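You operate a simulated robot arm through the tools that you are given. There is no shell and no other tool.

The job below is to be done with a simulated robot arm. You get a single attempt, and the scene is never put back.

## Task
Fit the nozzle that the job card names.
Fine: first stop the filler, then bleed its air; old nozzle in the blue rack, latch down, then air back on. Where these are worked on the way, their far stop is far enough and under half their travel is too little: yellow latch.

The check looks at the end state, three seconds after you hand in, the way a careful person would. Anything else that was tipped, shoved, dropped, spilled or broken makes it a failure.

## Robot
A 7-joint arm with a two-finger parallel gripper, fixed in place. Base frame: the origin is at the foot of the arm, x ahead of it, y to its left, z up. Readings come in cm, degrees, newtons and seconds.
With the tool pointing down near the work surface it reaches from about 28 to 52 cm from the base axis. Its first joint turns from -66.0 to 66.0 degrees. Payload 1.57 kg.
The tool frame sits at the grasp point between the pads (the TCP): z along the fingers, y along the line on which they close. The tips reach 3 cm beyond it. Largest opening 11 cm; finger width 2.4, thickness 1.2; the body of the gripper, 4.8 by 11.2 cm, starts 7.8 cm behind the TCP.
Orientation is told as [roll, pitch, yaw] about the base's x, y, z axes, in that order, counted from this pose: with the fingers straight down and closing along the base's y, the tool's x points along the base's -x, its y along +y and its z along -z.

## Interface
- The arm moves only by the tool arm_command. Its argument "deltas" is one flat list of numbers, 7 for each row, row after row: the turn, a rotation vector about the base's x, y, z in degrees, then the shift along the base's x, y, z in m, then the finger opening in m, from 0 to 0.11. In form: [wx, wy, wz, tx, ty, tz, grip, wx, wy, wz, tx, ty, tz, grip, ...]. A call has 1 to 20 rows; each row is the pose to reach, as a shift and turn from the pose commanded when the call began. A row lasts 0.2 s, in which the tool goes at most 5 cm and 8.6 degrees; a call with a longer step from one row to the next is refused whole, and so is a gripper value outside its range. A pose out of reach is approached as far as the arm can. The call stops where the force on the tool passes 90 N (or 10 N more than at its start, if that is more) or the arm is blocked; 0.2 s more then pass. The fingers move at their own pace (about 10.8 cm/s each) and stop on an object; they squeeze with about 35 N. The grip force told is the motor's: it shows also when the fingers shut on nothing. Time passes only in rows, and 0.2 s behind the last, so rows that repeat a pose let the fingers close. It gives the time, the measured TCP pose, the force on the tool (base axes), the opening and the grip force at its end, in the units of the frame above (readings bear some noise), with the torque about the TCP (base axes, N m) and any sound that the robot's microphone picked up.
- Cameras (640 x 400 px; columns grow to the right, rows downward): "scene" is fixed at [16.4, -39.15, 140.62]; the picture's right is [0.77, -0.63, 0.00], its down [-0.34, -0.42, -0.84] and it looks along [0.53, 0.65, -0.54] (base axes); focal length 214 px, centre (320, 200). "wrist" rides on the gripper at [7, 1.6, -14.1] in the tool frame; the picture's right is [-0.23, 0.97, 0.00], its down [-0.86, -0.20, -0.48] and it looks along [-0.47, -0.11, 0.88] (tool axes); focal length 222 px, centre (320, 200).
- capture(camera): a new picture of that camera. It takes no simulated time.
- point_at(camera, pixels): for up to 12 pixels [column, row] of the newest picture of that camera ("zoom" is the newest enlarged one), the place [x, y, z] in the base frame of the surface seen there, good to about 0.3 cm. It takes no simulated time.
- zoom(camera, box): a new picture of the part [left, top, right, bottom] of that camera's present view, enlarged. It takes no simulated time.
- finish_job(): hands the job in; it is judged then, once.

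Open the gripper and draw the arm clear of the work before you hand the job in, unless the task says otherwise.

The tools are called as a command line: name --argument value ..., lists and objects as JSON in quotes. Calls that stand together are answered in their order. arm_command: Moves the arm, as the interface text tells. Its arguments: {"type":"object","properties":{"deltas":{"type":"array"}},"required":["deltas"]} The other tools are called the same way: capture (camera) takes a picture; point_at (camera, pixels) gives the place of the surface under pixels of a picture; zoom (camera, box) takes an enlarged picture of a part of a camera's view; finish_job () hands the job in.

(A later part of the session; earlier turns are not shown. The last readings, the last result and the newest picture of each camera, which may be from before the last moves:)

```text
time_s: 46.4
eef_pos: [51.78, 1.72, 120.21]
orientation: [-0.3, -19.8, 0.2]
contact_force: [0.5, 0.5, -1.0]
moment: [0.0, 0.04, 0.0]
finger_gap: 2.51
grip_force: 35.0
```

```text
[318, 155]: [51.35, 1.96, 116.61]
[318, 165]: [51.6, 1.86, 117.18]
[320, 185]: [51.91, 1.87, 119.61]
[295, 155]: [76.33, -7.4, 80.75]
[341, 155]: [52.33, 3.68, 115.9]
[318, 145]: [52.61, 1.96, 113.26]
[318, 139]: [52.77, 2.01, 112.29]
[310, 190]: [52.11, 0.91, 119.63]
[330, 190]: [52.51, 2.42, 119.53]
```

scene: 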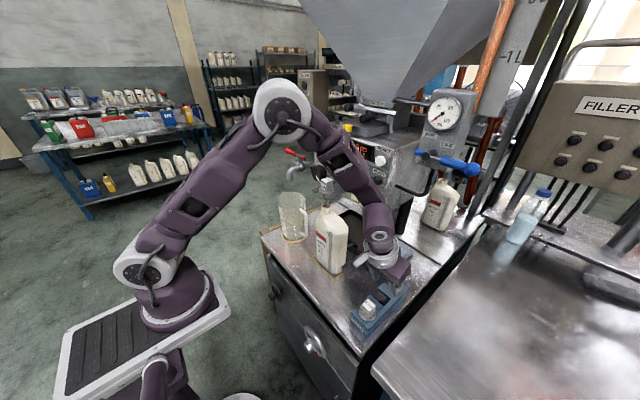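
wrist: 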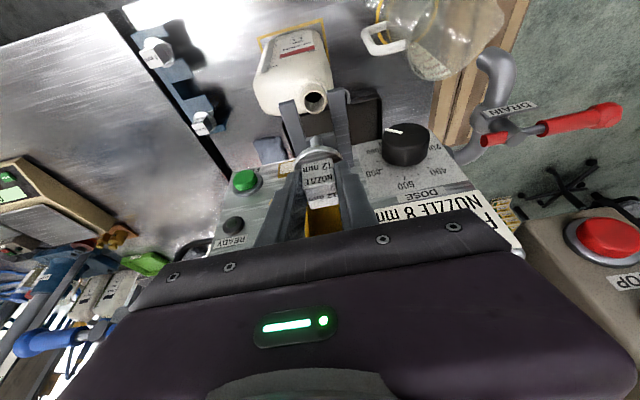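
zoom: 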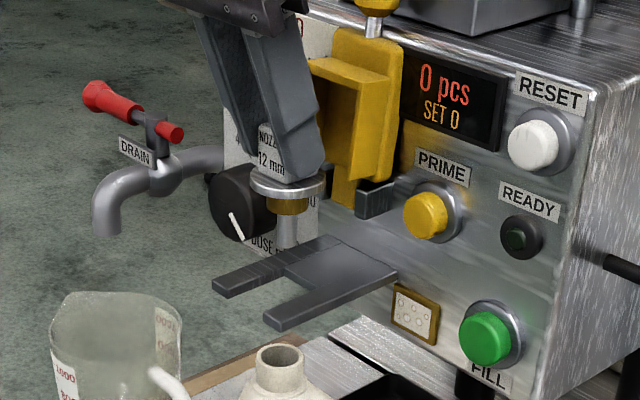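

Nozzle axis is about TCP+[0.9, 0.1], flange bottom 4.4 below the TCP, so seating in the rack means TCP ≈ [51.95, -22.6, 89.2]. I carry it over and stop at z≈97 above the empty slot.

arm_command --deltas '[0, 0, 0, -0.015, 0, 0.01, 0.01, 0, 0, 0, -0.02, -0.03, 0.01, 0.01, 0, 0, 0, -0.02, -0.07, 0.01, 0.01, 0, 0, 0, -0.02, -0.11, 0.01, 0.01, 0, 0, 0, -0.02, -0.15, 0.01, 0.01, 0, 0, 0, -0.01, -0.19, 0.005, 0.01, 0, 0, 0, 0.0, -0.22, -0.01, 0.01, 0, 0, 0, 0.0017, -0.24, -0.04, 0.01, 0, 0, 0, 0.0017, -0.2432, -0.08, 0.01, 0, 0, 0, 0.0017, -0.2432, -0.12, 0.01, 0, 0, 0, 0.0017, -0.2432, -0.16, 0.01, 0, 0, 0, 0.0017, -0.2432, -0.2, 0.01, 0, 0, 0, 0.0017, -0.2432, -0.232, 0.01, 0, 0, 0, 0.0017, -0.2432, -0.232, 0.01]'

capture --camera "wrist"

zoom --camera "scene" --box '[340, 240, 430, 335]'

```text
time_s: 49.4
eef_pos: [52.11, -22.31, 96.79]
orientation: [-0.2, -19.9, 0.1]
contact_force: [0.1, -0.3, -0.3]
moment: [0.0, -0.03, 0.03]
finger_gap: 2.48
grip_force: 35.0
```

```text
taken
```

wrist: 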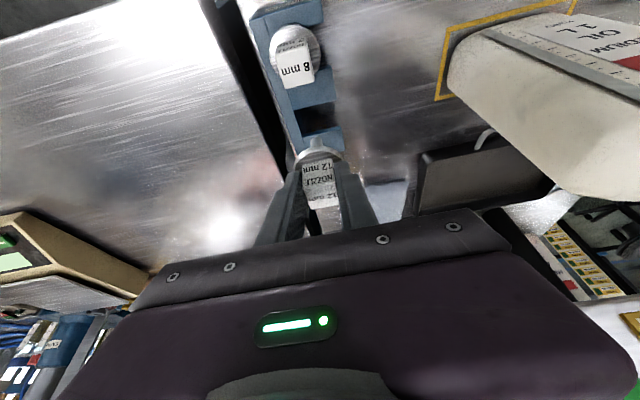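

```text
4.21 times, centred on (385, 288) of scene
```

zoom: 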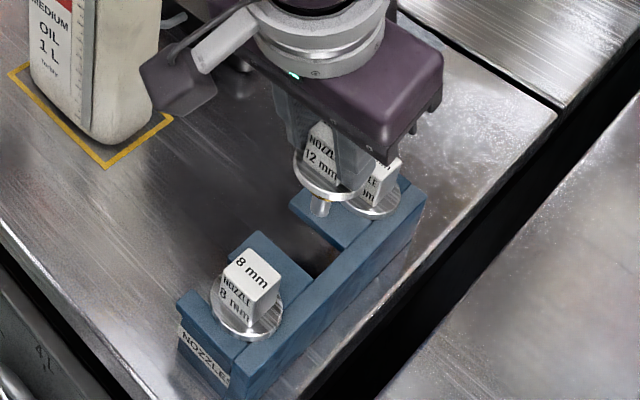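

I measure the held nozzle's tube and flange and the slot from both cameras before lowering.

point_at --camera "zoom" --pixels '[[320, 210], [320, 202], [295, 165], [330, 192], [363, 188], [318, 165], [322, 175], [308, 155], [337, 195]]'

zoom --camera "wrist" --box '[270, 90, 370, 230]'

arm_command --deltas '[0, 0, 0, 0, 0, 0, 0.01]'

```text
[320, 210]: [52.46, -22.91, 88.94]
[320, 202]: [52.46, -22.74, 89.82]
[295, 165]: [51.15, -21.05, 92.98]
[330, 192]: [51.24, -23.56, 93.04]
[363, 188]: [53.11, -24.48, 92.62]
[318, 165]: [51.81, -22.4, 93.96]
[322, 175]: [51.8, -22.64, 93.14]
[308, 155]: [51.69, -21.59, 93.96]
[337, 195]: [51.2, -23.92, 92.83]
```

```text
2.86 times, centred on (320, 160) of wrist
```

zoom: 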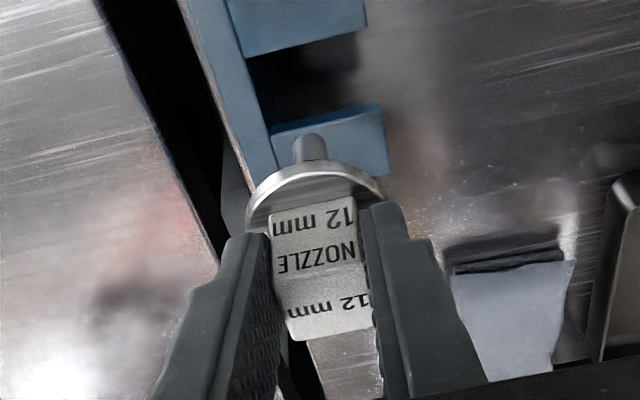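

```text
time_s: 49.8
eef_pos: [52.12, -22.42, 96.93]
orientation: [-0.2, -19.8, 0.2]
contact_force: [0.1, -0.4, -0.4]
moment: [0.0, 0.01, -0.02]
finger_gap: 2.49
grip_force: 35.2
```

The nozzle axis is about [52.95, -22.5], close to the slot centre. I lower to z≈91.5 (tube entering the slot) with a -0.1 cm x trim and check again.

arm_command --deltas '[0, 0, 0, -0.001, 0, -0.015, 0.01, 0, 0, 0, -0.001, 0, -0.03, 0.01, 0, 0, 0, -0.001, 0, -0.043, 0.01, 0, 0, 0, -0.001, 0, -0.054, 0.01, 0, 0, 0, -0.001, 0, -0.054, 0.01]'

zoom --camera "wrist" --box '[270, 90, 370, 230]'

zoom --camera "scene" --box '[360, 265, 420, 325]'

```text
time_s: 51.0
eef_pos: [51.96, -22.46, 91.54]
orientation: [-0.1, -19.9, 0.1]
contact_force: [-0.2, 0.5, -0.7]
moment: [-0.01, 0.01, -0.04]
finger_gap: 2.53
grip_force: 35.4
```

```text
2.86 times, centred on (320, 160) of wrist
```

zoom: 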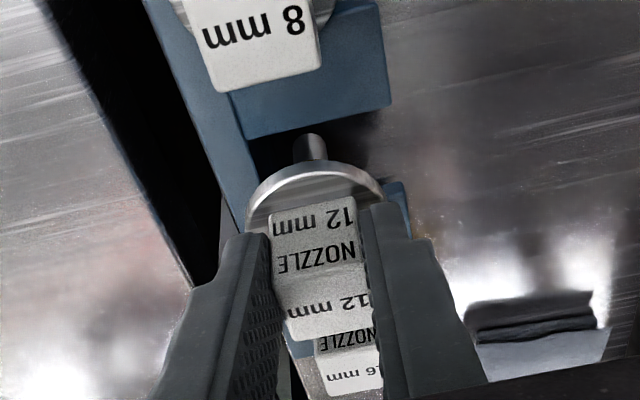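

```text
6.67 times, centred on (390, 295) of scene
```

zoom: 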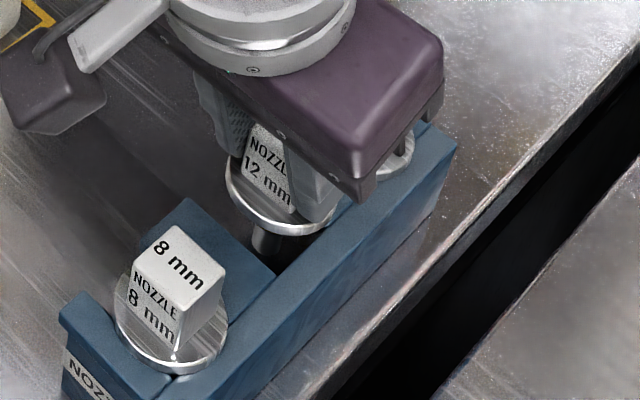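

The tube is inside the slot without contact. I lower the rest to the seated height (TCP z≈89.2), watching the force.

arm_command --deltas '[0, 0, 0, 0, 0, -0.01, 0.01, 0, 0, 0, 0, 0, -0.017, 0.01, 0, 0, 0, 0, 0, -0.021, 0.01, 0, 0, 0, 0, 0, -0.023, 0.01, 0, 0, 0, 0, 0, -0.023, 0.01]'

zoom --camera "wrist" --box '[270, 90, 370, 230]'

zoom --camera "scene" --box '[360, 265, 420, 325]'

```text
time_s: 52.2
eef_pos: [52.03, -22.48, 89.22]
orientation: [-0.2, -19.8, 0.2]
contact_force: [0.5, 0.4, -0.7]
moment: [-0.01, 0.01, -0.06]
finger_gap: 2.52
grip_force: 35.7
```

```text
2.86 times, centred on (320, 160) of wrist
```

zoom: 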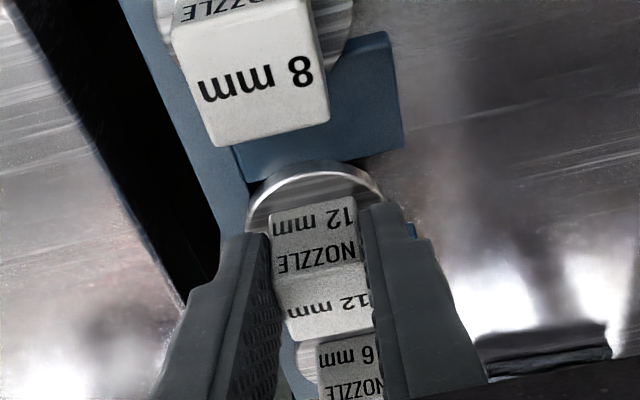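

```text
6.67 times, centred on (390, 295) of scene
```

zoom: 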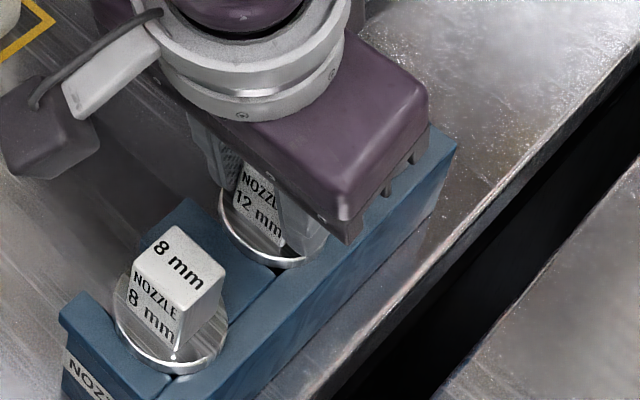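

No contact yet; the flange looks aligned like the 8 mm one. I lower by up to 0.4 cm more to feel the seat.

arm_command --deltas '[0, 0, 0, 0, 0, -0.001, 0.01, 0, 0, 0, 0, 0, -0.002, 0.01, 0, 0, 0, 0, 0, -0.003, 0.01, 0, 0, 0, 0, 0, -0.003, 0.01]'

zoom --camera "scene" --box '[360, 265, 420, 325]'

```text
time_s: 53.2
eef_pos: [52.05, -22.46, 88.99]
orientation: [-0.3, -20.2, 0.1]
contact_force: [-2.3, 4.2, 36.9]
moment: [0.25, -0.34, 0.02]
finger_gap: 2.5
grip_force: 35.0
```

```text
6.67 times, centred on (390, 295) of scene
```

zoom: 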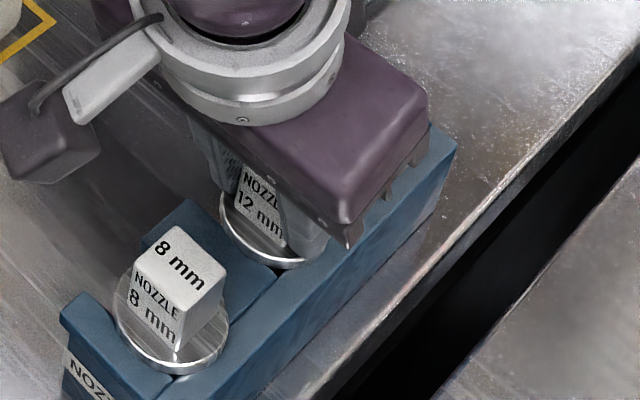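

The flange is seated (37 N upward). I ease off 0.15 cm, open the fingers, and rise straight up.

arm_command --deltas '[0, 0, 0, 0, 0, 0.0015, 0.01, 0, 0, 0, 0, 0, 0.0015, 0.03, 0, 0, 0, 0, 0, 0.0015, 0.05, 0, 0, 0, 0, 0, 0.0015, 0.05, 0, 0, 0, 0, 0, 0.012, 0.05, 0, 0, 0, 0, 0, 0.04, 0.05, 0, 0, 0, 0, 0, 0.07, 0.05]'

zoom --camera "scene" --box '[350, 255, 420, 330]'

capture --camera "wrist"

```text
time_s: 54.8
eef_pos: [51.93, -22.5, 96.08]
orientation: [-0.2, -19.9, 0.1]
contact_force: [-0.7, 0.1, 0.7]
moment: [-0.02, 0.0, -0.03]
finger_gap: 4.96
grip_force: 0.1
```

```text
5.33 times, centred on (385, 292) of scene
```

zoom: 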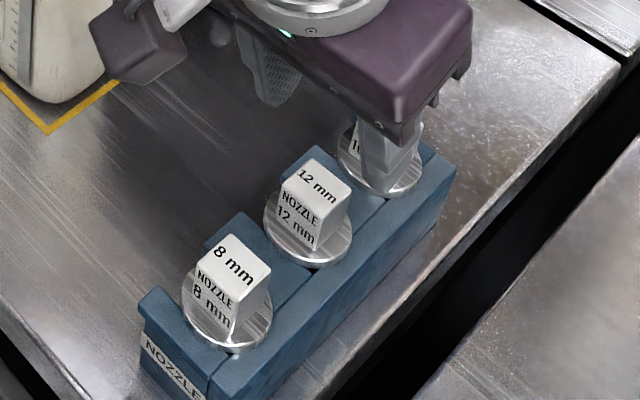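

```text
taken
```

wrist: 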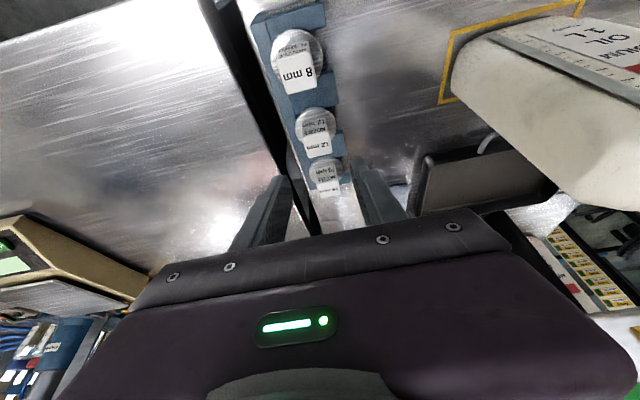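

The 12 mm nozzle sits level in the middle slot. I compare the cube tops of 8 mm and 12 mm to target the 8 mm grasp relative to my known release point.

zoom --camera "scene" --box '[355, 270, 405, 325]'

```text
7.27 times, centred on (380, 298) of scene
```

zoom: 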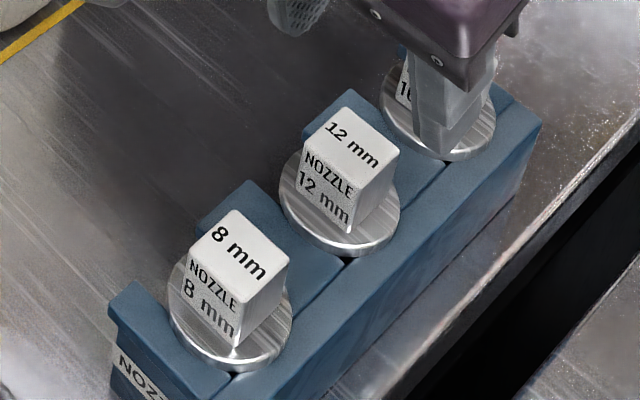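

point_at --camera "zoom" --pixels '[[238, 260], [240, 216], [282, 258], [236, 300], [194, 258], [350, 153], [348, 112], [394, 150], [352, 185], [308, 148], [232, 365], [345, 252]]'

zoom --camera "wrist" --box '[250, 10, 360, 220]'

point_at --camera "wrist" --pixels '[[298, 82], [288, 92], [314, 87], [300, 62], [318, 146], [307, 156], [330, 150], [317, 134], [272, 52], [295, 126]]'

```text
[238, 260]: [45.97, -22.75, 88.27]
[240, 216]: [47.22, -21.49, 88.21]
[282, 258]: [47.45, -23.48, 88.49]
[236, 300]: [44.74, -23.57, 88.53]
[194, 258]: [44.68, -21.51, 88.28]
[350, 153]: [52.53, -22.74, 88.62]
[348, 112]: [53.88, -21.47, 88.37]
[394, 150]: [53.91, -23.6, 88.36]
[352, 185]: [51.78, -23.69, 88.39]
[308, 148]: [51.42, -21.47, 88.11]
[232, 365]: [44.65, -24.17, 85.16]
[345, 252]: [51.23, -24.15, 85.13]
```

```text
1.90 times, centred on (305, 115) of wrist
```

zoom: 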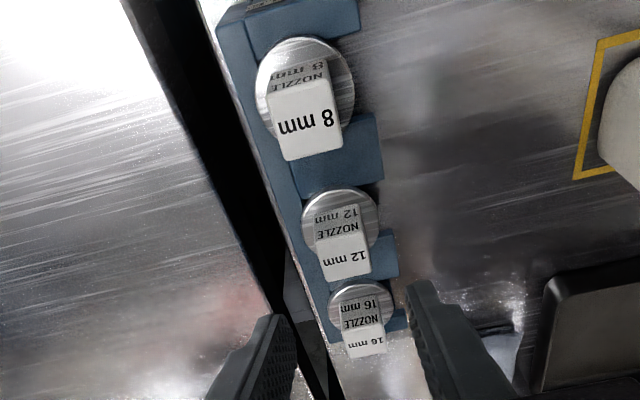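

```text
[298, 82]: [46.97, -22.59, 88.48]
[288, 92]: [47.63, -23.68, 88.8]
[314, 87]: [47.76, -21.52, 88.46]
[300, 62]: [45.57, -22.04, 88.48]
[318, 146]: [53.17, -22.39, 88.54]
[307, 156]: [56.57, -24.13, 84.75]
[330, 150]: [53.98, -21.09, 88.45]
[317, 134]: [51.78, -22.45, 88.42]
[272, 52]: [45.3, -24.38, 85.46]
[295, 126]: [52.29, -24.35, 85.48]
```

The spacing is about 6.5 cm, so the 8 mm cube centre is near [46.35, -22.5]; grasp TCP [45.5, -22.5, 89.15]. I move over it and descend to just above.

arm_command --deltas '[0, 0, 0, -0.022, 0, 0.005, 0.05, 0, 0, 0, -0.045, 0, 0.005, 0.05, 0, 0, 0, -0.0645, 0, 0.0, 0.05, 0, 0, 0, -0.0645, 0, -0.025, 0.05, 0, 0, 0, -0.0645, 0, -0.045, 0.05, 0, 0, 0, -0.0645, 0, -0.045, 0.05]'

zoom --camera "scene" --box '[345, 260, 415, 335]'

capture --camera "wrist"

```text
time_s: 56.2
eef_pos: [45.54, -22.47, 91.51]
orientation: [-0.2, -19.9, 0.2]
contact_force: [0.9, 0.8, 0.2]
moment: [0.01, -0.02, 0.0]
finger_gap: 5.03
grip_force: 0.0
```

```text
5.33 times, centred on (380, 298) of scene
```

zoom: 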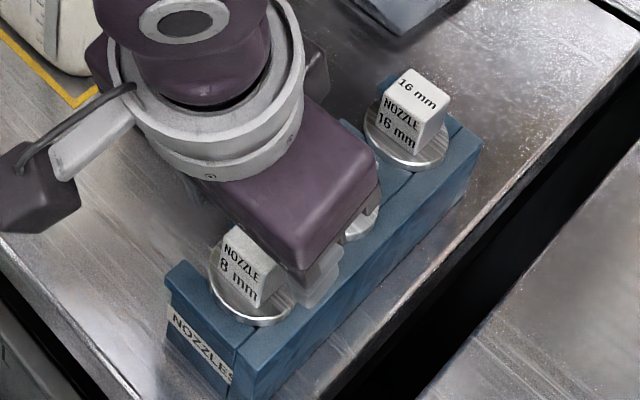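

```text
taken
```

wrist: 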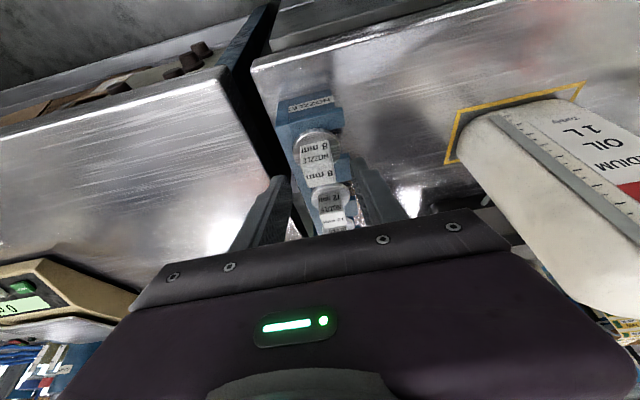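

The fingers straddle the 8 mm cube. I lower to z≈89.2 and check before closing.

arm_command --deltas '[0, 0, 0, 0, 0, -0.01, 0.05, 0, 0, 0, 0, 0, -0.018, 0.05, 0, 0, 0, 0, 0, -0.023, 0.05, 0, 0, 0, 0, 0, -0.023, 0.05]'

zoom --camera "wrist" --box '[240, 80, 400, 240]'

zoom --camera "scene" --box '[350, 275, 410, 330]'

```text
time_s: 57.2
eef_pos: [45.46, -22.57, 89.23]
orientation: [-0.2, -19.9, 0.1]
contact_force: [0.0, 0.9, 0.1]
moment: [-0.05, 0.01, -0.01]
finger_gap: 5.02
grip_force: 0.1
```

```text
2.50 times, centred on (320, 160) of wrist
```

zoom: 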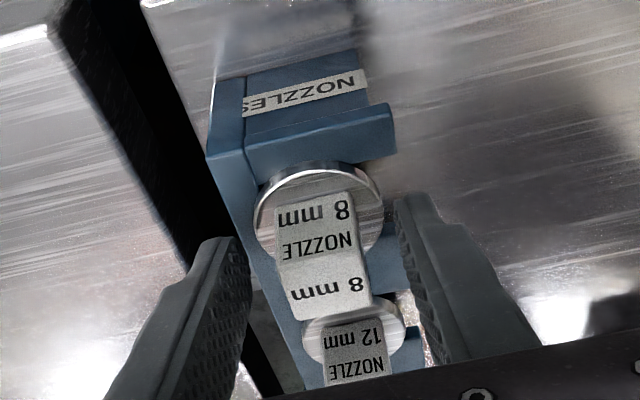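

```text
7.27 times, centred on (380, 302) of scene
```

zoom: 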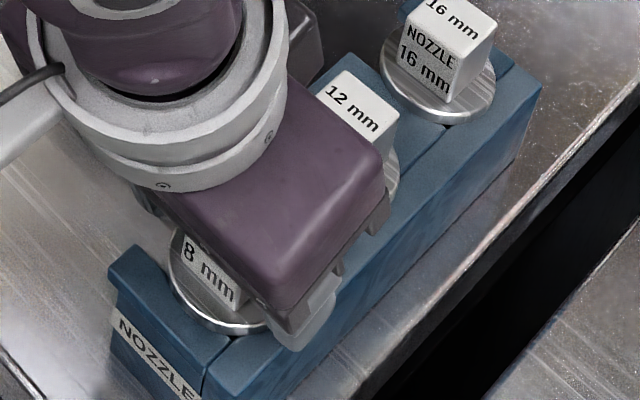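

The view matches the earlier grasp view nearly exactly (cube at zoom 277-372 by 195-320). I close on the 8 mm cube.

arm_command --deltas '[0, 0, 0, 0, 0, 0, 0.035, 0, 0, 0, 0, 0, 0, 0.025, 0, 0, 0, 0, 0, 0, 0.015, 0, 0, 0, 0, 0, 0, 0.01, 0, 0, 0, 0, 0, 0, 0.01]'

zoom --camera "wrist" --box '[240, 80, 400, 240]'

```text
time_s: 58.4
eef_pos: [45.52, -22.69, 89.17]
orientation: [-0.2, -19.9, 0.1]
contact_force: [0.7, 0.5, 0.5]
moment: [0.02, -0.01, 0.01]
finger_gap: 2.51
grip_force: 35.3
```

```text
2.50 times, centred on (320, 160) of wrist
```

zoom: 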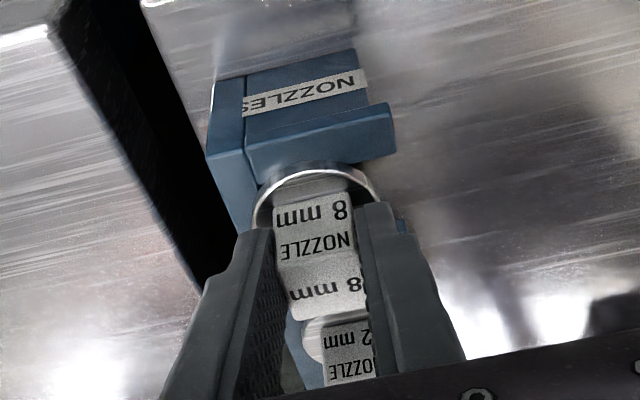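

Gripped at 2.51 cm, and the view matches the previous grip. I lift slowly and verify.

arm_command --deltas '[0, 0, 0, 0, 0, 0.005, 0.01, 0, 0, 0, 0, 0, 0.012, 0.01, 0, 0, 0, 0, 0, 0.03, 0.01, 0, 0, 0, 0, 0, 0.06, 0.01, 0, 0, 0, 0, 0, 0.1, 0.01, 0, 0, 0, 0, 0, 0.14, 0.01]'

zoom --camera "scene" --box '[330, 220, 430, 335]'

capture --camera "wrist"

```text
time_s: 59.8
eef_pos: [45.2, -22.45, 103.34]
orientation: [-0.1, -19.8, 0.2]
contact_force: [0.0, -0.1, -1.1]
moment: [0.02, 0.02, -0.02]
finger_gap: 2.52
grip_force: 35.4
```

```text
3.48 times, centred on (380, 278) of scene
```

zoom: 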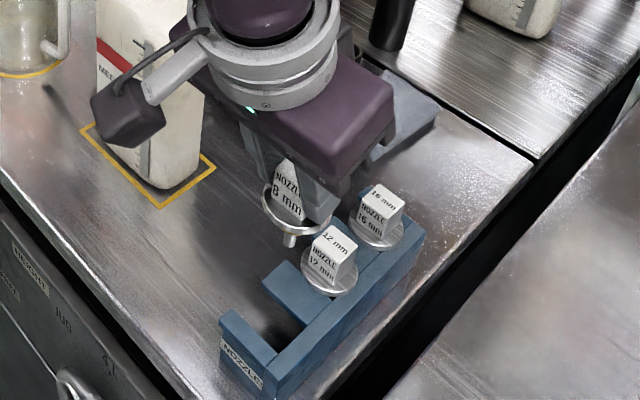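

```text
taken
```

wrist: 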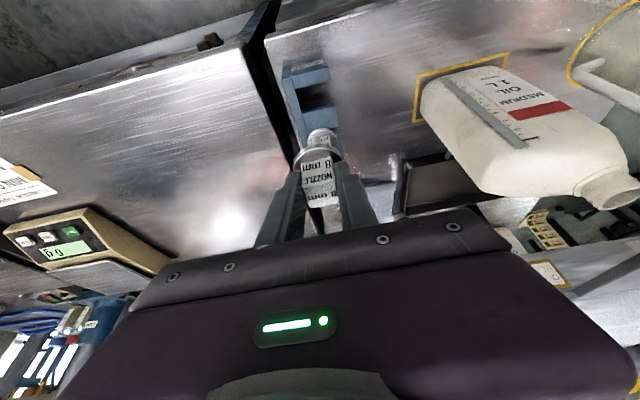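

The 8 mm nozzle is out of the rack; 12 and 16 mm are undisturbed. I carry it up and over to hover above the fork at TCP ≈ [51.8, 1.75, 121].

arm_command --deltas '[0, 0, 0, 0, 0, 0.04, 0.01, 0, 0, 0, 0, 0, 0.08, 0.01, 0, 0, 0, 0, 0, 0.12, 0.01, 0, 0, 0, 0, 0.02, 0.155, 0.01, 0, 0, 0, 0, 0.06, 0.175, 0.01, 0, 0, 0, 0.01, 0.1, 0.178, 0.01, 0, 0, 0, 0.025, 0.14, 0.178, 0.01, 0, 0, 0, 0.04, 0.18, 0.178, 0.01, 0, 0, 0, 0.055, 0.215, 0.178, 0.01, 0, 0, 0, 0.063, 0.2425, 0.178, 0.01, 0, 0, 0, 0.063, 0.2425, 0.178, 0.01, 0, 0, 0, 0.063, 0.2425, 0.178, 0.01]'

capture --camera "wrist"

zoom --camera "scene" --box '[300, 130, 370, 215]'

```text
time_s: 62.4
eef_pos: [51.65, 1.74, 121.11]
orientation: [-0.3, -19.8, 0.1]
contact_force: [-0.2, 0.0, -1.4]
moment: [0.0, -0.02, 0.02]
finger_gap: 2.5
grip_force: 35.5
```

```text
taken
```

wrist: 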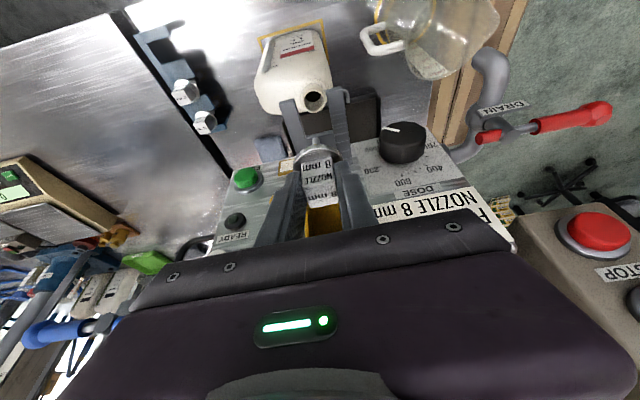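

```text
4.71 times, centred on (335, 172) of scene
```

zoom: 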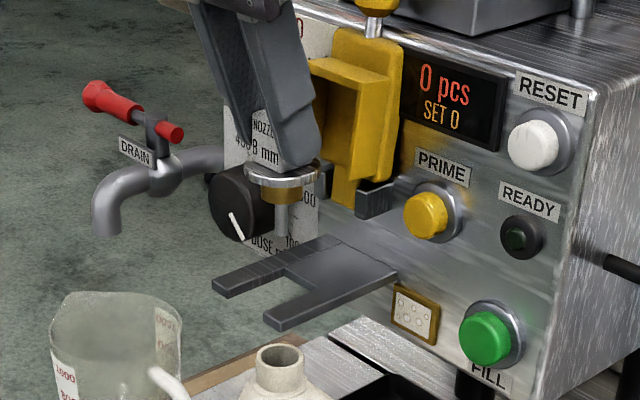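

I measure the held 8 mm nozzle and the fork in this picture to get the actual offset before lowering.

point_at --camera "zoom" --pixels '[[246, 177], [281, 192], [318, 180], [281, 185], [280, 200], [282, 230], [262, 150], [250, 170], [300, 190], [268, 313], [228, 290], [305, 275]]'

point_at --camera "wrist" --pixels '[[318, 165], [318, 155], [320, 185], [318, 145], [318, 139], [341, 155], [310, 190], [332, 190], [300, 150]]'

zoom --camera "wrist" --box '[265, 85, 375, 225]'

```text
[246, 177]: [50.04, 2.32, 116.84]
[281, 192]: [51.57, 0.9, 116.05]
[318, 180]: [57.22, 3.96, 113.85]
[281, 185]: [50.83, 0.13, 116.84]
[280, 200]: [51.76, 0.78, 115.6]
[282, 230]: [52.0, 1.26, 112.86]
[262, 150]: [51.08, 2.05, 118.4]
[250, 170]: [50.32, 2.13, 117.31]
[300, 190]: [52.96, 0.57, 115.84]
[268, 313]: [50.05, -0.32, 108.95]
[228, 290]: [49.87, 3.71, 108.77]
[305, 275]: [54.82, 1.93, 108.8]
```

```text
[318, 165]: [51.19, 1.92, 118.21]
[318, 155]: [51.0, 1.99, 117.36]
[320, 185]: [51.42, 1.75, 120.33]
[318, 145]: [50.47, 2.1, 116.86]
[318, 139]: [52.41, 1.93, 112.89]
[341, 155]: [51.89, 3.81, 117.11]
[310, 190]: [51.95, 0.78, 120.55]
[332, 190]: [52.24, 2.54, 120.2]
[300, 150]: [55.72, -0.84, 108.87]
```

```text
2.86 times, centred on (320, 155) of wrist
```

zoom: 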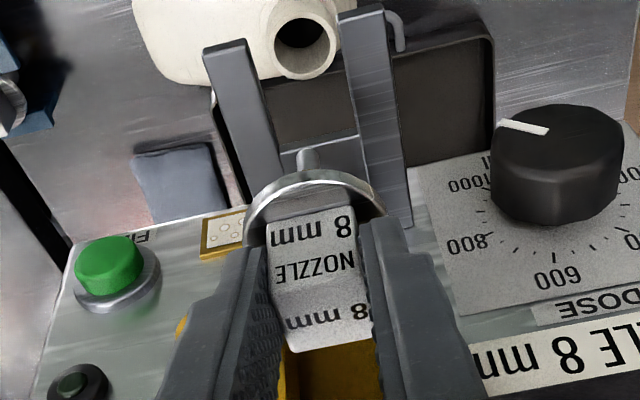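

The 8 mm nozzle sits about 0.4 cm further back than the old one did, so I trim x by +0.4 and lower to z≈115 to check the seating.

arm_command --deltas '[0, 0, 0, 0.004, 0, -0.005, 0.01, 0, 0, 0, 0.004, 0, -0.02, 0.01, 0, 0, 0, 0.004, 0, -0.035, 0.01, 0, 0, 0, 0.004, 0, -0.05, 0.01, 0, 0, 0, 0.004, 0, -0.061, 0.01, 0, 0, 0, 0.004, 0, -0.061, 0.01]'

zoom --camera "scene" --box '[300, 150, 360, 215]'

zoom --camera "wrist" --box '[240, 80, 400, 240]'

```text
time_s: 63.8
eef_pos: [51.99, 1.71, 114.9]
orientation: [-0.2, -19.8, 0.2]
contact_force: [0.0, 0.1, -0.8]
moment: [-0.01, 0.03, -0.01]
finger_gap: 2.52
grip_force: 34.8
```

```text
6.15 times, centred on (330, 182) of scene
```

zoom: 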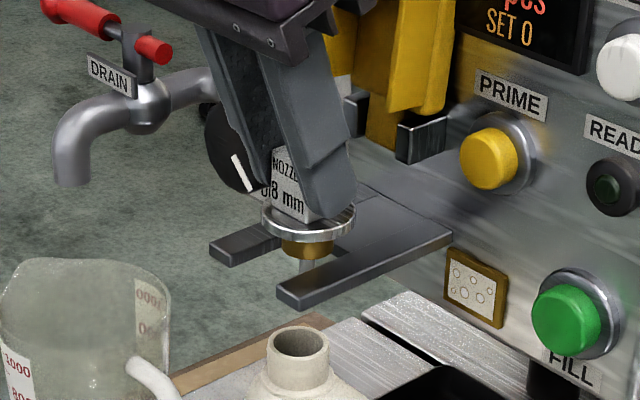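

```text
2.50 times, centred on (320, 160) of wrist
```

zoom: 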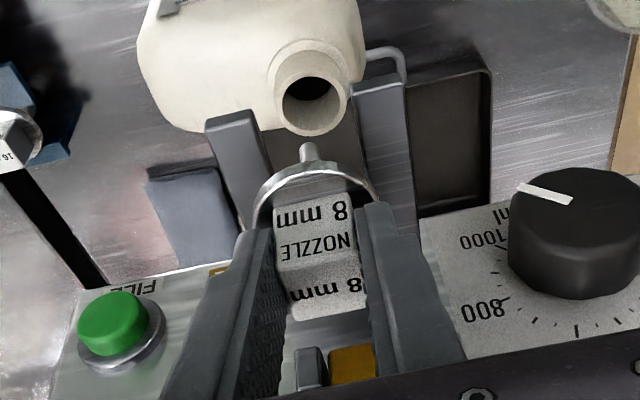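

I measure the flange here against the fork to refine the x alignment.

zoom --camera "scene" --box '[310, 165, 350, 210]'

```text
8.89 times, centred on (330, 188) of scene
```

zoom: 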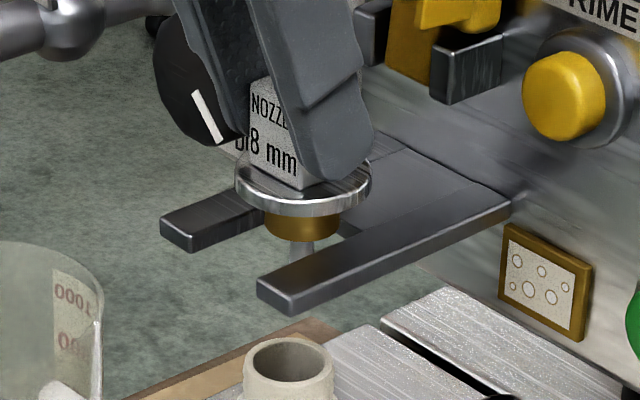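

point_at --camera "zoom" --pixels '[[238, 190], [270, 208], [305, 213], [345, 205], [368, 188], [270, 200], [305, 205], [302, 235], [280, 225], [325, 228], [302, 250], [255, 130]]'

point_at --camera "wrist" --pixels '[[317, 148], [317, 143], [318, 160], [318, 175], [300, 155], [338, 155], [318, 198], [317, 139], [344, 160]]'

arm_command --deltas '[0, 0, 0, 0, 0, 0, 0.01]'

```text
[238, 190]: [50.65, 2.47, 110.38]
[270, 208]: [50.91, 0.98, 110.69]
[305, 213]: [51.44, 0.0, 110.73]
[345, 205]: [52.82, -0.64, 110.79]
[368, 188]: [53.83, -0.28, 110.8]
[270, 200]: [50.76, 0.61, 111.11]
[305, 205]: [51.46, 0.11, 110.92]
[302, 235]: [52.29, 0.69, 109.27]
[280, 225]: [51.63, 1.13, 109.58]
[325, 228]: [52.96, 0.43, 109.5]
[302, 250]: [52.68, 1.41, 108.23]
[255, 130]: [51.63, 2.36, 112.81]
```

```text
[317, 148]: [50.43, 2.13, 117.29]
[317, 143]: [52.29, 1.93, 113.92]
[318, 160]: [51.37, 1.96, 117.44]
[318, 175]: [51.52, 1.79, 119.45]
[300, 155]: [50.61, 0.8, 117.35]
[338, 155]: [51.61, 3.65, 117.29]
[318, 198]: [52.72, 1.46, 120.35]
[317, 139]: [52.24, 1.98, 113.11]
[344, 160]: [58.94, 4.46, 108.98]
```

```text
time_s: 64.2
eef_pos: [52.22, 1.67, 114.94]
orientation: [-0.2, -19.8, 0.1]
contact_force: [-0.4, 0.8, -1.4]
moment: [0.03, 0.05, -0.01]
finger_gap: 2.51
grip_force: 35.3
```

The flange circle fits centre [52.7, 1.62] against the old seat [52.6, 1.75]; I trim by [-0.1, +0.1] and lower the last 1.6 cm gently.

arm_command --deltas '[0, 0, 0, -0.001, 0.001, -0.006, 0.01, 0, 0, 0, -0.001, 0.001, -0.011, 0.01, 0, 0, 0, -0.001, 0.001, -0.0145, 0.01, 0, 0, 0, -0.001, 0.001, -0.0155, 0.01, 0, 0, 0, -0.001, 0.001, -0.0155, 0.01]'

zoom --camera "scene" --box '[310, 165, 350, 210]'

zoom --camera "wrist" --box '[240, 80, 400, 240]'

```text
time_s: 65.4
eef_pos: [52.09, 1.93, 113.34]
orientation: [-0.2, -19.9, 0.1]
contact_force: [-0.7, -0.2, -1.0]
moment: [0.0, -0.01, -0.01]
finger_gap: 2.53
grip_force: 34.1
```

```text
8.89 times, centred on (330, 188) of scene
```

zoom: 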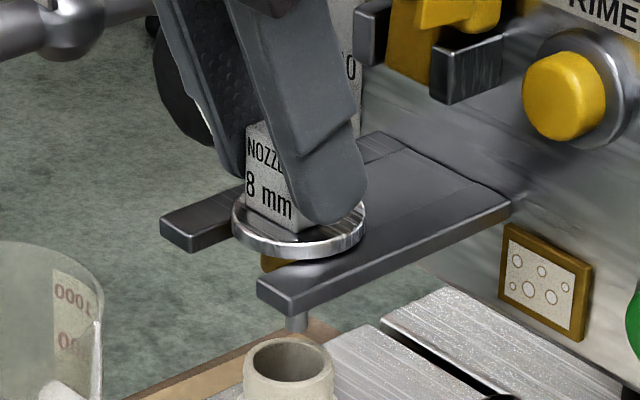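

```text
2.50 times, centred on (320, 160) of wrist
```

zoom: 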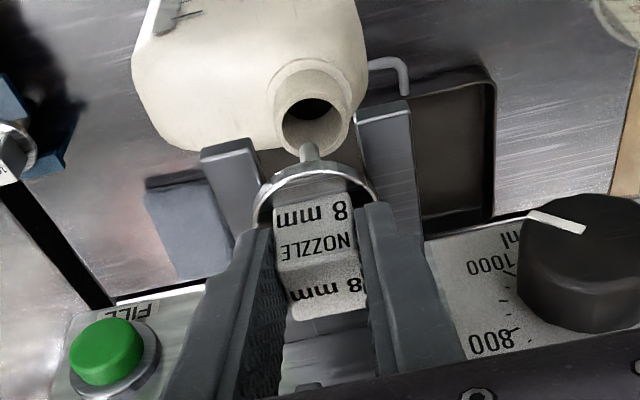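

The flange is centred across both prongs (zoom 253-380) and not yet touching. I lower in 0.1 cm steps to feel the seat.

arm_command --deltas '[0, 0, 0, 0, 0, -0.001, 0.01, 0, 0, 0, 0, 0, -0.002, 0.01, 0, 0, 0, 0, 0, -0.003, 0.01]'

zoom --camera "scene" --box '[310, 165, 350, 210]'

```text
time_s: 66.2
eef_pos: [52.03, 1.81, 113.26]
orientation: [-0.1, -20.1, 0.1]
contact_force: [-4.9, -2.0, 17.0]
moment: [0.23, 0.18, 0.1]
finger_gap: 2.53
grip_force: 35.3
```

```text
8.89 times, centred on (330, 188) of scene
```

zoom: 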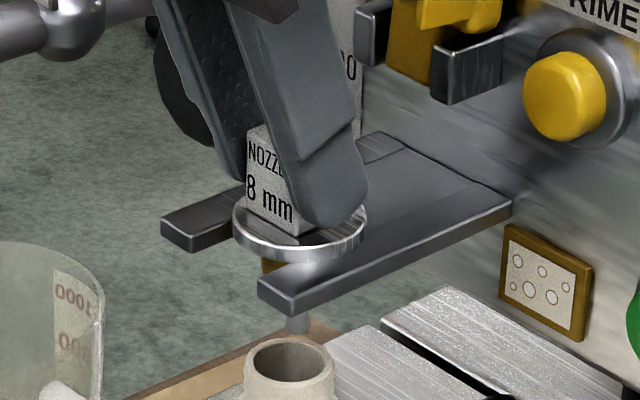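

The flange bears on the fork (17 N). I ease off 0.1 cm, open, and rise clear.

arm_command --deltas '[0, 0, 0, 0, 0, 0.001, 0.01, 0, 0, 0, 0, 0, 0.001, 0.03, 0, 0, 0, 0, 0, 0.001, 0.05, 0, 0, 0, 0, 0, 0.001, 0.05, 0, 0, 0, 0, 0, 0.015, 0.05, 0, 0, 0, -0.005, 0, 0.045, 0.05, 0, 0, 0, -0.02, 0, 0.075, 0.05]'

zoom --camera "scene" --box '[305, 160, 355, 215]'

capture --camera "wrist"

```text
time_s: 67.8
eef_pos: [50.15, 1.79, 120.86]
orientation: [-0.3, -19.9, 0.0]
contact_force: [0.2, 0.0, 0.0]
moment: [0.03, -0.04, 0.01]
finger_gap: 4.99
grip_force: 0.1
```

```text
7.27 times, centred on (330, 188) of scene
```

zoom: 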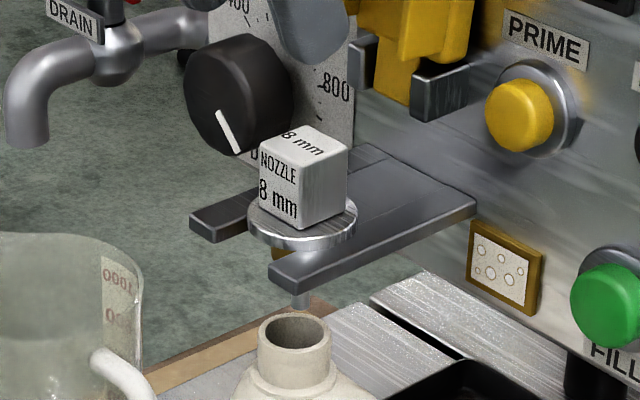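

```text
taken
```

wrist: 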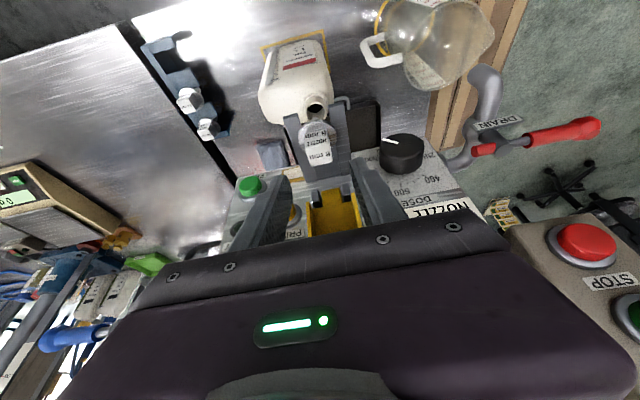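

The 8 mm nozzle sits level on the fork where the old one was. Next the latch: I look at the open cover's knob and the filter plate behind it to plan the closing.

zoom --camera "scene" --box '[300, 95, 400, 195]'

zoom --camera "wrist" --box '[270, 90, 380, 240]'

```text
4.00 times, centred on (350, 145) of scene
```

zoom: 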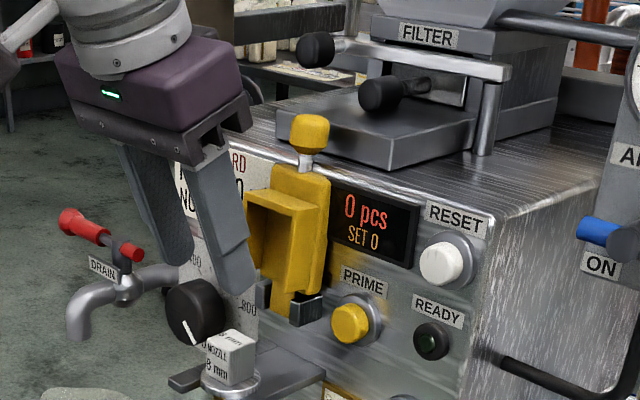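

```text
2.67 times, centred on (325, 165) of wrist
```

zoom: 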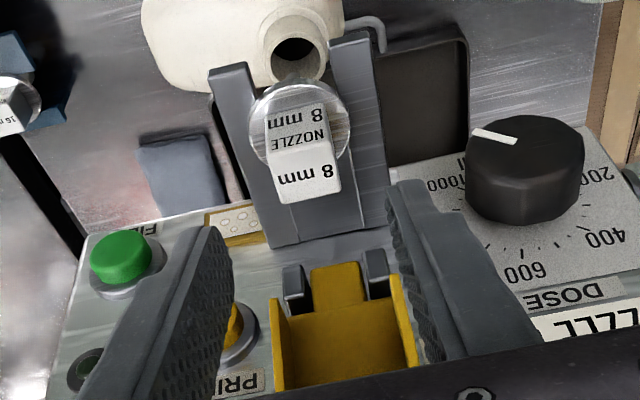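

I measure the knob, stem, lid top edge, box top, and the filter plate's corners in the scene picture.

point_at --camera "scene" --pixels '[[347, 128], [344, 128], [347, 124], [347, 132], [351, 128], [346, 135], [345, 139], [339, 138], [351, 141], [333, 147], [340, 146], [347, 149]]'

point_at --camera "scene" --pixels '[[334, 127], [340, 122], [337, 120], [355, 133], [367, 132], [366, 136], [355, 128], [345, 118], [336, 130], [331, 130], [370, 122], [380, 137]]'

```text
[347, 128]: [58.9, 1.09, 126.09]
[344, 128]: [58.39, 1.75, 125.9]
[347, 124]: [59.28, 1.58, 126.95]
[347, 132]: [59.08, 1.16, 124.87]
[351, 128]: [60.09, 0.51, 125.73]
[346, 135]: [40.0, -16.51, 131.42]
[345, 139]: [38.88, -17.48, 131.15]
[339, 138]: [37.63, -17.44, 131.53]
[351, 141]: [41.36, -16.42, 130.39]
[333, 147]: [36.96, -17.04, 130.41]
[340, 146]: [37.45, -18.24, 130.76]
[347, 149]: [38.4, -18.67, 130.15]
```

```text
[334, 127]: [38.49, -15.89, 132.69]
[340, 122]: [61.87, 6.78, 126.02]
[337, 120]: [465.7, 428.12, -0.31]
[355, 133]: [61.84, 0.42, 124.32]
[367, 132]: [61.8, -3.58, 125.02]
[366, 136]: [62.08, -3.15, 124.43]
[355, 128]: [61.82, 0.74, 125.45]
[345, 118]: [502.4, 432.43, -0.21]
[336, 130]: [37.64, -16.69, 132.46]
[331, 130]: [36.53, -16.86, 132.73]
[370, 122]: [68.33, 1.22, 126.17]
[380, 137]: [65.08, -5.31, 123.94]
```

The knob centre is about [59.65, 1.85, 125.85] and the filter plate face is 2 cm behind it at x≈61.85. I go to pitch -45 above and in front of the knob, fingers 5 cm open, ready to grip it from both y sides.

arm_command --deltas '[0, -7, 0, -0.01, 0, 0.03, 0.05, 0, -14, 0, -0.015, 0, 0.06, 0.05, 0, -20, 0, -0.01, 0, 0.09, 0.05, 0, -25, 0, 0.005, 0.0005, 0.112, 0.05, 0, -25, 0, 0.033, 0.0005, 0.112, 0.05, 0, -25, 0, 0.033, 0.0005, 0.112, 0.05]'

capture --camera "scene"

capture --camera "wrist"

zoom --camera "scene" --box '[300, 95, 400, 195]'

```text
time_s: 69.2
eef_pos: [53.2, 1.94, 131.91]
orientation: [-0.2, -45.0, 0.1]
contact_force: [-1.0, -0.1, 0.4]
moment: [0.0, -0.02, 0.0]
finger_gap: 5.02
grip_force: 0.1
```

```text
taken
```

scene: 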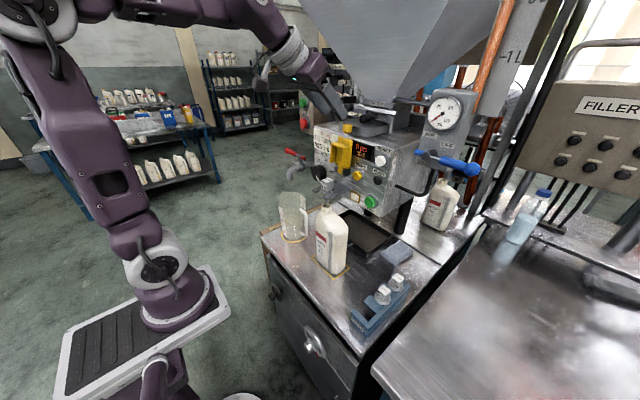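

```text
taken
```

wrist: 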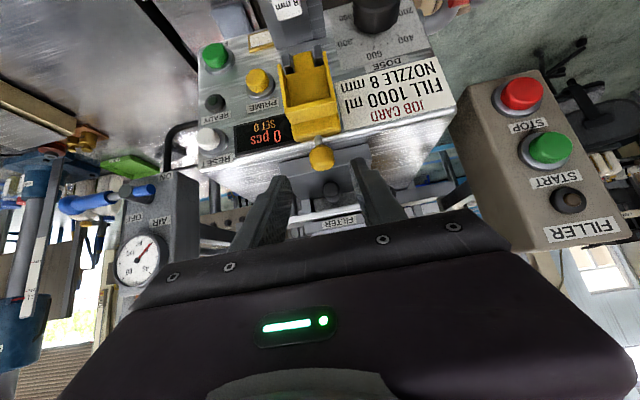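

```text
4.00 times, centred on (350, 145) of scene
```

zoom: 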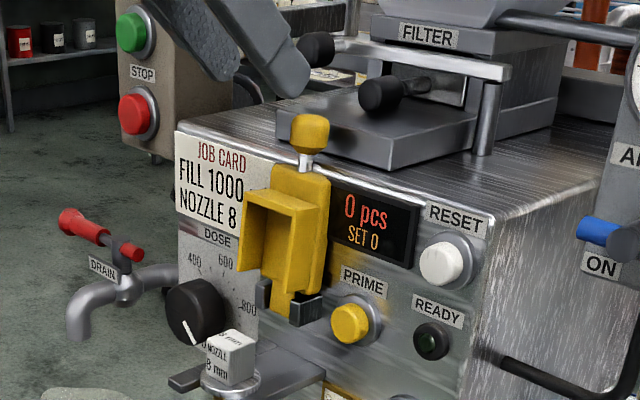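

The view to the knob is clear now. I measure the knob, stem and lid top edge in the fresh pictures.

point_at --camera "scene" --pixels '[[347, 128], [344, 128], [347, 124], [351, 128], [347, 133], [346, 136], [345, 139], [340, 138], [351, 141], [333, 147], [347, 149], [341, 137]]'

point_at --camera "wrist" --pixels '[[321, 157], [314, 157], [329, 157], [321, 150], [321, 165], [316, 133], [300, 133], [335, 130], [320, 143], [330, 175]]'

zoom --camera "wrist" --box '[250, 40, 400, 240]'

```text
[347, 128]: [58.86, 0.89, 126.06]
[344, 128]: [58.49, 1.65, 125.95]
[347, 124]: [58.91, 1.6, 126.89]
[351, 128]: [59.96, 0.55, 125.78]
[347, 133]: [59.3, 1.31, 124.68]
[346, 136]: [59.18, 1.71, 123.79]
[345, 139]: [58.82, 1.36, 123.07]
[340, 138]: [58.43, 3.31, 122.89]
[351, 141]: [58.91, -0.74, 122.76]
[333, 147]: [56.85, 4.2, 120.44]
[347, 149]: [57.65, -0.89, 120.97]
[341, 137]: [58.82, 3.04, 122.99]
```

```text
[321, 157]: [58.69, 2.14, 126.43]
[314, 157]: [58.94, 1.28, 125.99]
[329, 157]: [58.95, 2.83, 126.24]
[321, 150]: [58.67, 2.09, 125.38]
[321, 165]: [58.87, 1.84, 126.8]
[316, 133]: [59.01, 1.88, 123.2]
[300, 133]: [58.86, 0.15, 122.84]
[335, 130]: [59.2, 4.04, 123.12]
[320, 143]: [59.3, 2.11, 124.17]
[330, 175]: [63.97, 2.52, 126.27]
```

```text
2.00 times, centred on (325, 140) of wrist
```

zoom: 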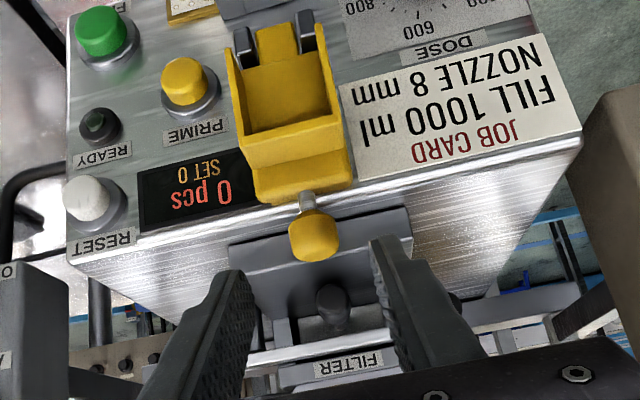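

Knob centre ≈ [59.65, 1.95, 125.95], lid's upper edge at z≈123.1. I advance along the tool axis so the fingers straddle the knob at TCP [58.3, 1.95, 127.3].

arm_command --deltas '[0, 0, 0, 0.02, 0, -0.018, 0.05, 0, 0, 0, 0.038, 0, -0.035, 0.05, 0, 0, 0, 0.049, 0, -0.046, 0.05, 0, 0, 0, 0.049, 0, -0.046, 0.05]'

zoom --camera "scene" --box '[310, 95, 390, 175]'

zoom --camera "wrist" --box '[250, 80, 400, 240]'

```text
time_s: 70.2
eef_pos: [58.23, 1.93, 127.2]
orientation: [-0.3, -44.8, 0.1]
contact_force: [-1.7, 0.0, -0.4]
moment: [-0.03, -0.01, 0.02]
finger_gap: 5.0
grip_force: 0.1
```

```text
5.00 times, centred on (350, 135) of scene
```

zoom: 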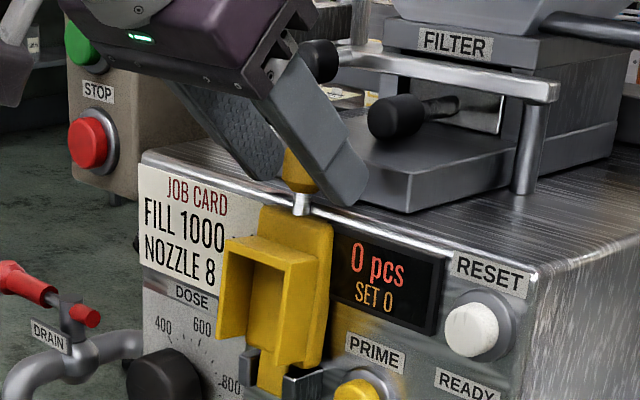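

```text
2.50 times, centred on (325, 160) of wrist
```

zoom: 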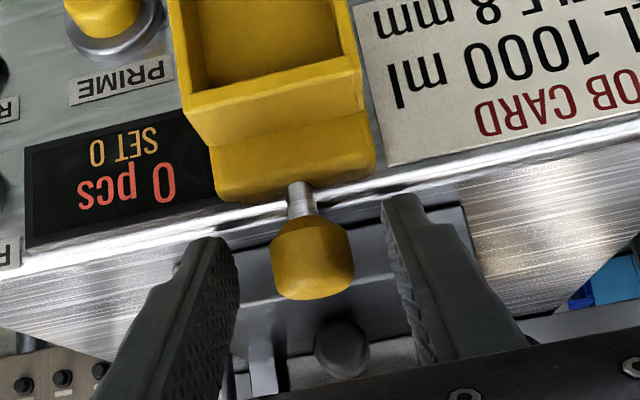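

The fingers straddle the knob, clear of the filter plate. I close on it.

arm_command --deltas '[0, 0, 0, 0, 0, 0, 0.035, 0, 0, 0, 0, 0, 0, 0.025, 0, 0, 0, 0, 0, 0, 0.015, 0, 0, 0, 0, 0, 0, 0.01]'

zoom --camera "wrist" --box '[250, 80, 400, 240]'

```text
time_s: 71.2
eef_pos: [58.27, 2.02, 127.18]
orientation: [-0.2, -44.9, 0.2]
contact_force: [-0.8, 5.2, -1.0]
moment: [0.12, 0.01, 0.1]
finger_gap: 2.53
grip_force: 36.6
```

```text
2.50 times, centred on (325, 160) of wrist
```

zoom: 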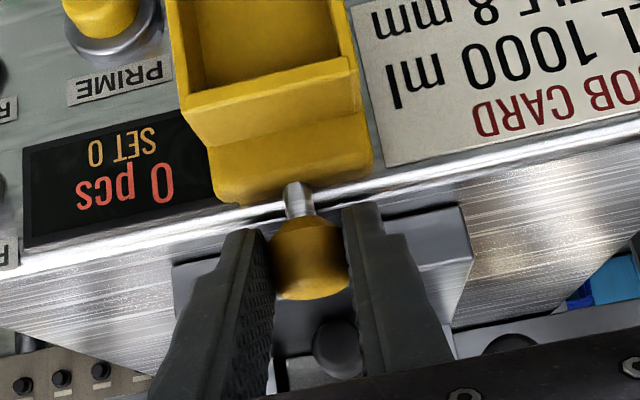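

The knob is held (2.53 cm). I swing it back along the arc about the hinge [58.55, 113.65], first from 95° to 65°, checking forces.

arm_command --deltas '[0, 0, 0, -0.0106, -0.001, 0.001, 0.01, 0, 0, 0, -0.0214, -0.001, 0.0, 0.01, 0, 0, 0, -0.032, -0.001, -0.0013, 0.01, 0, 0, 0, -0.0425, -0.001, -0.0037, 0.01, 0, 0, 0, -0.0527, -0.001, -0.007, 0.01, 0, 0, 0, -0.0627, -0.001, -0.011, 0.01]'

zoom --camera "scene" --box '[290, 95, 390, 195]'

```text
time_s: 72.6
eef_pos: [52.05, 2.08, 126.08]
orientation: [-0.3, -45.1, 0.2]
contact_force: [7.6, 21.4, 6.8]
moment: [0.42, -1.29, 0.5]
finger_gap: 2.54
grip_force: 36.6
```

```text
4.00 times, centred on (340, 145) of scene
```

zoom: 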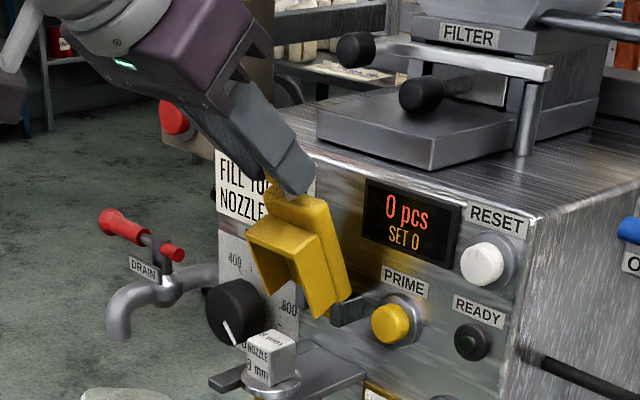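

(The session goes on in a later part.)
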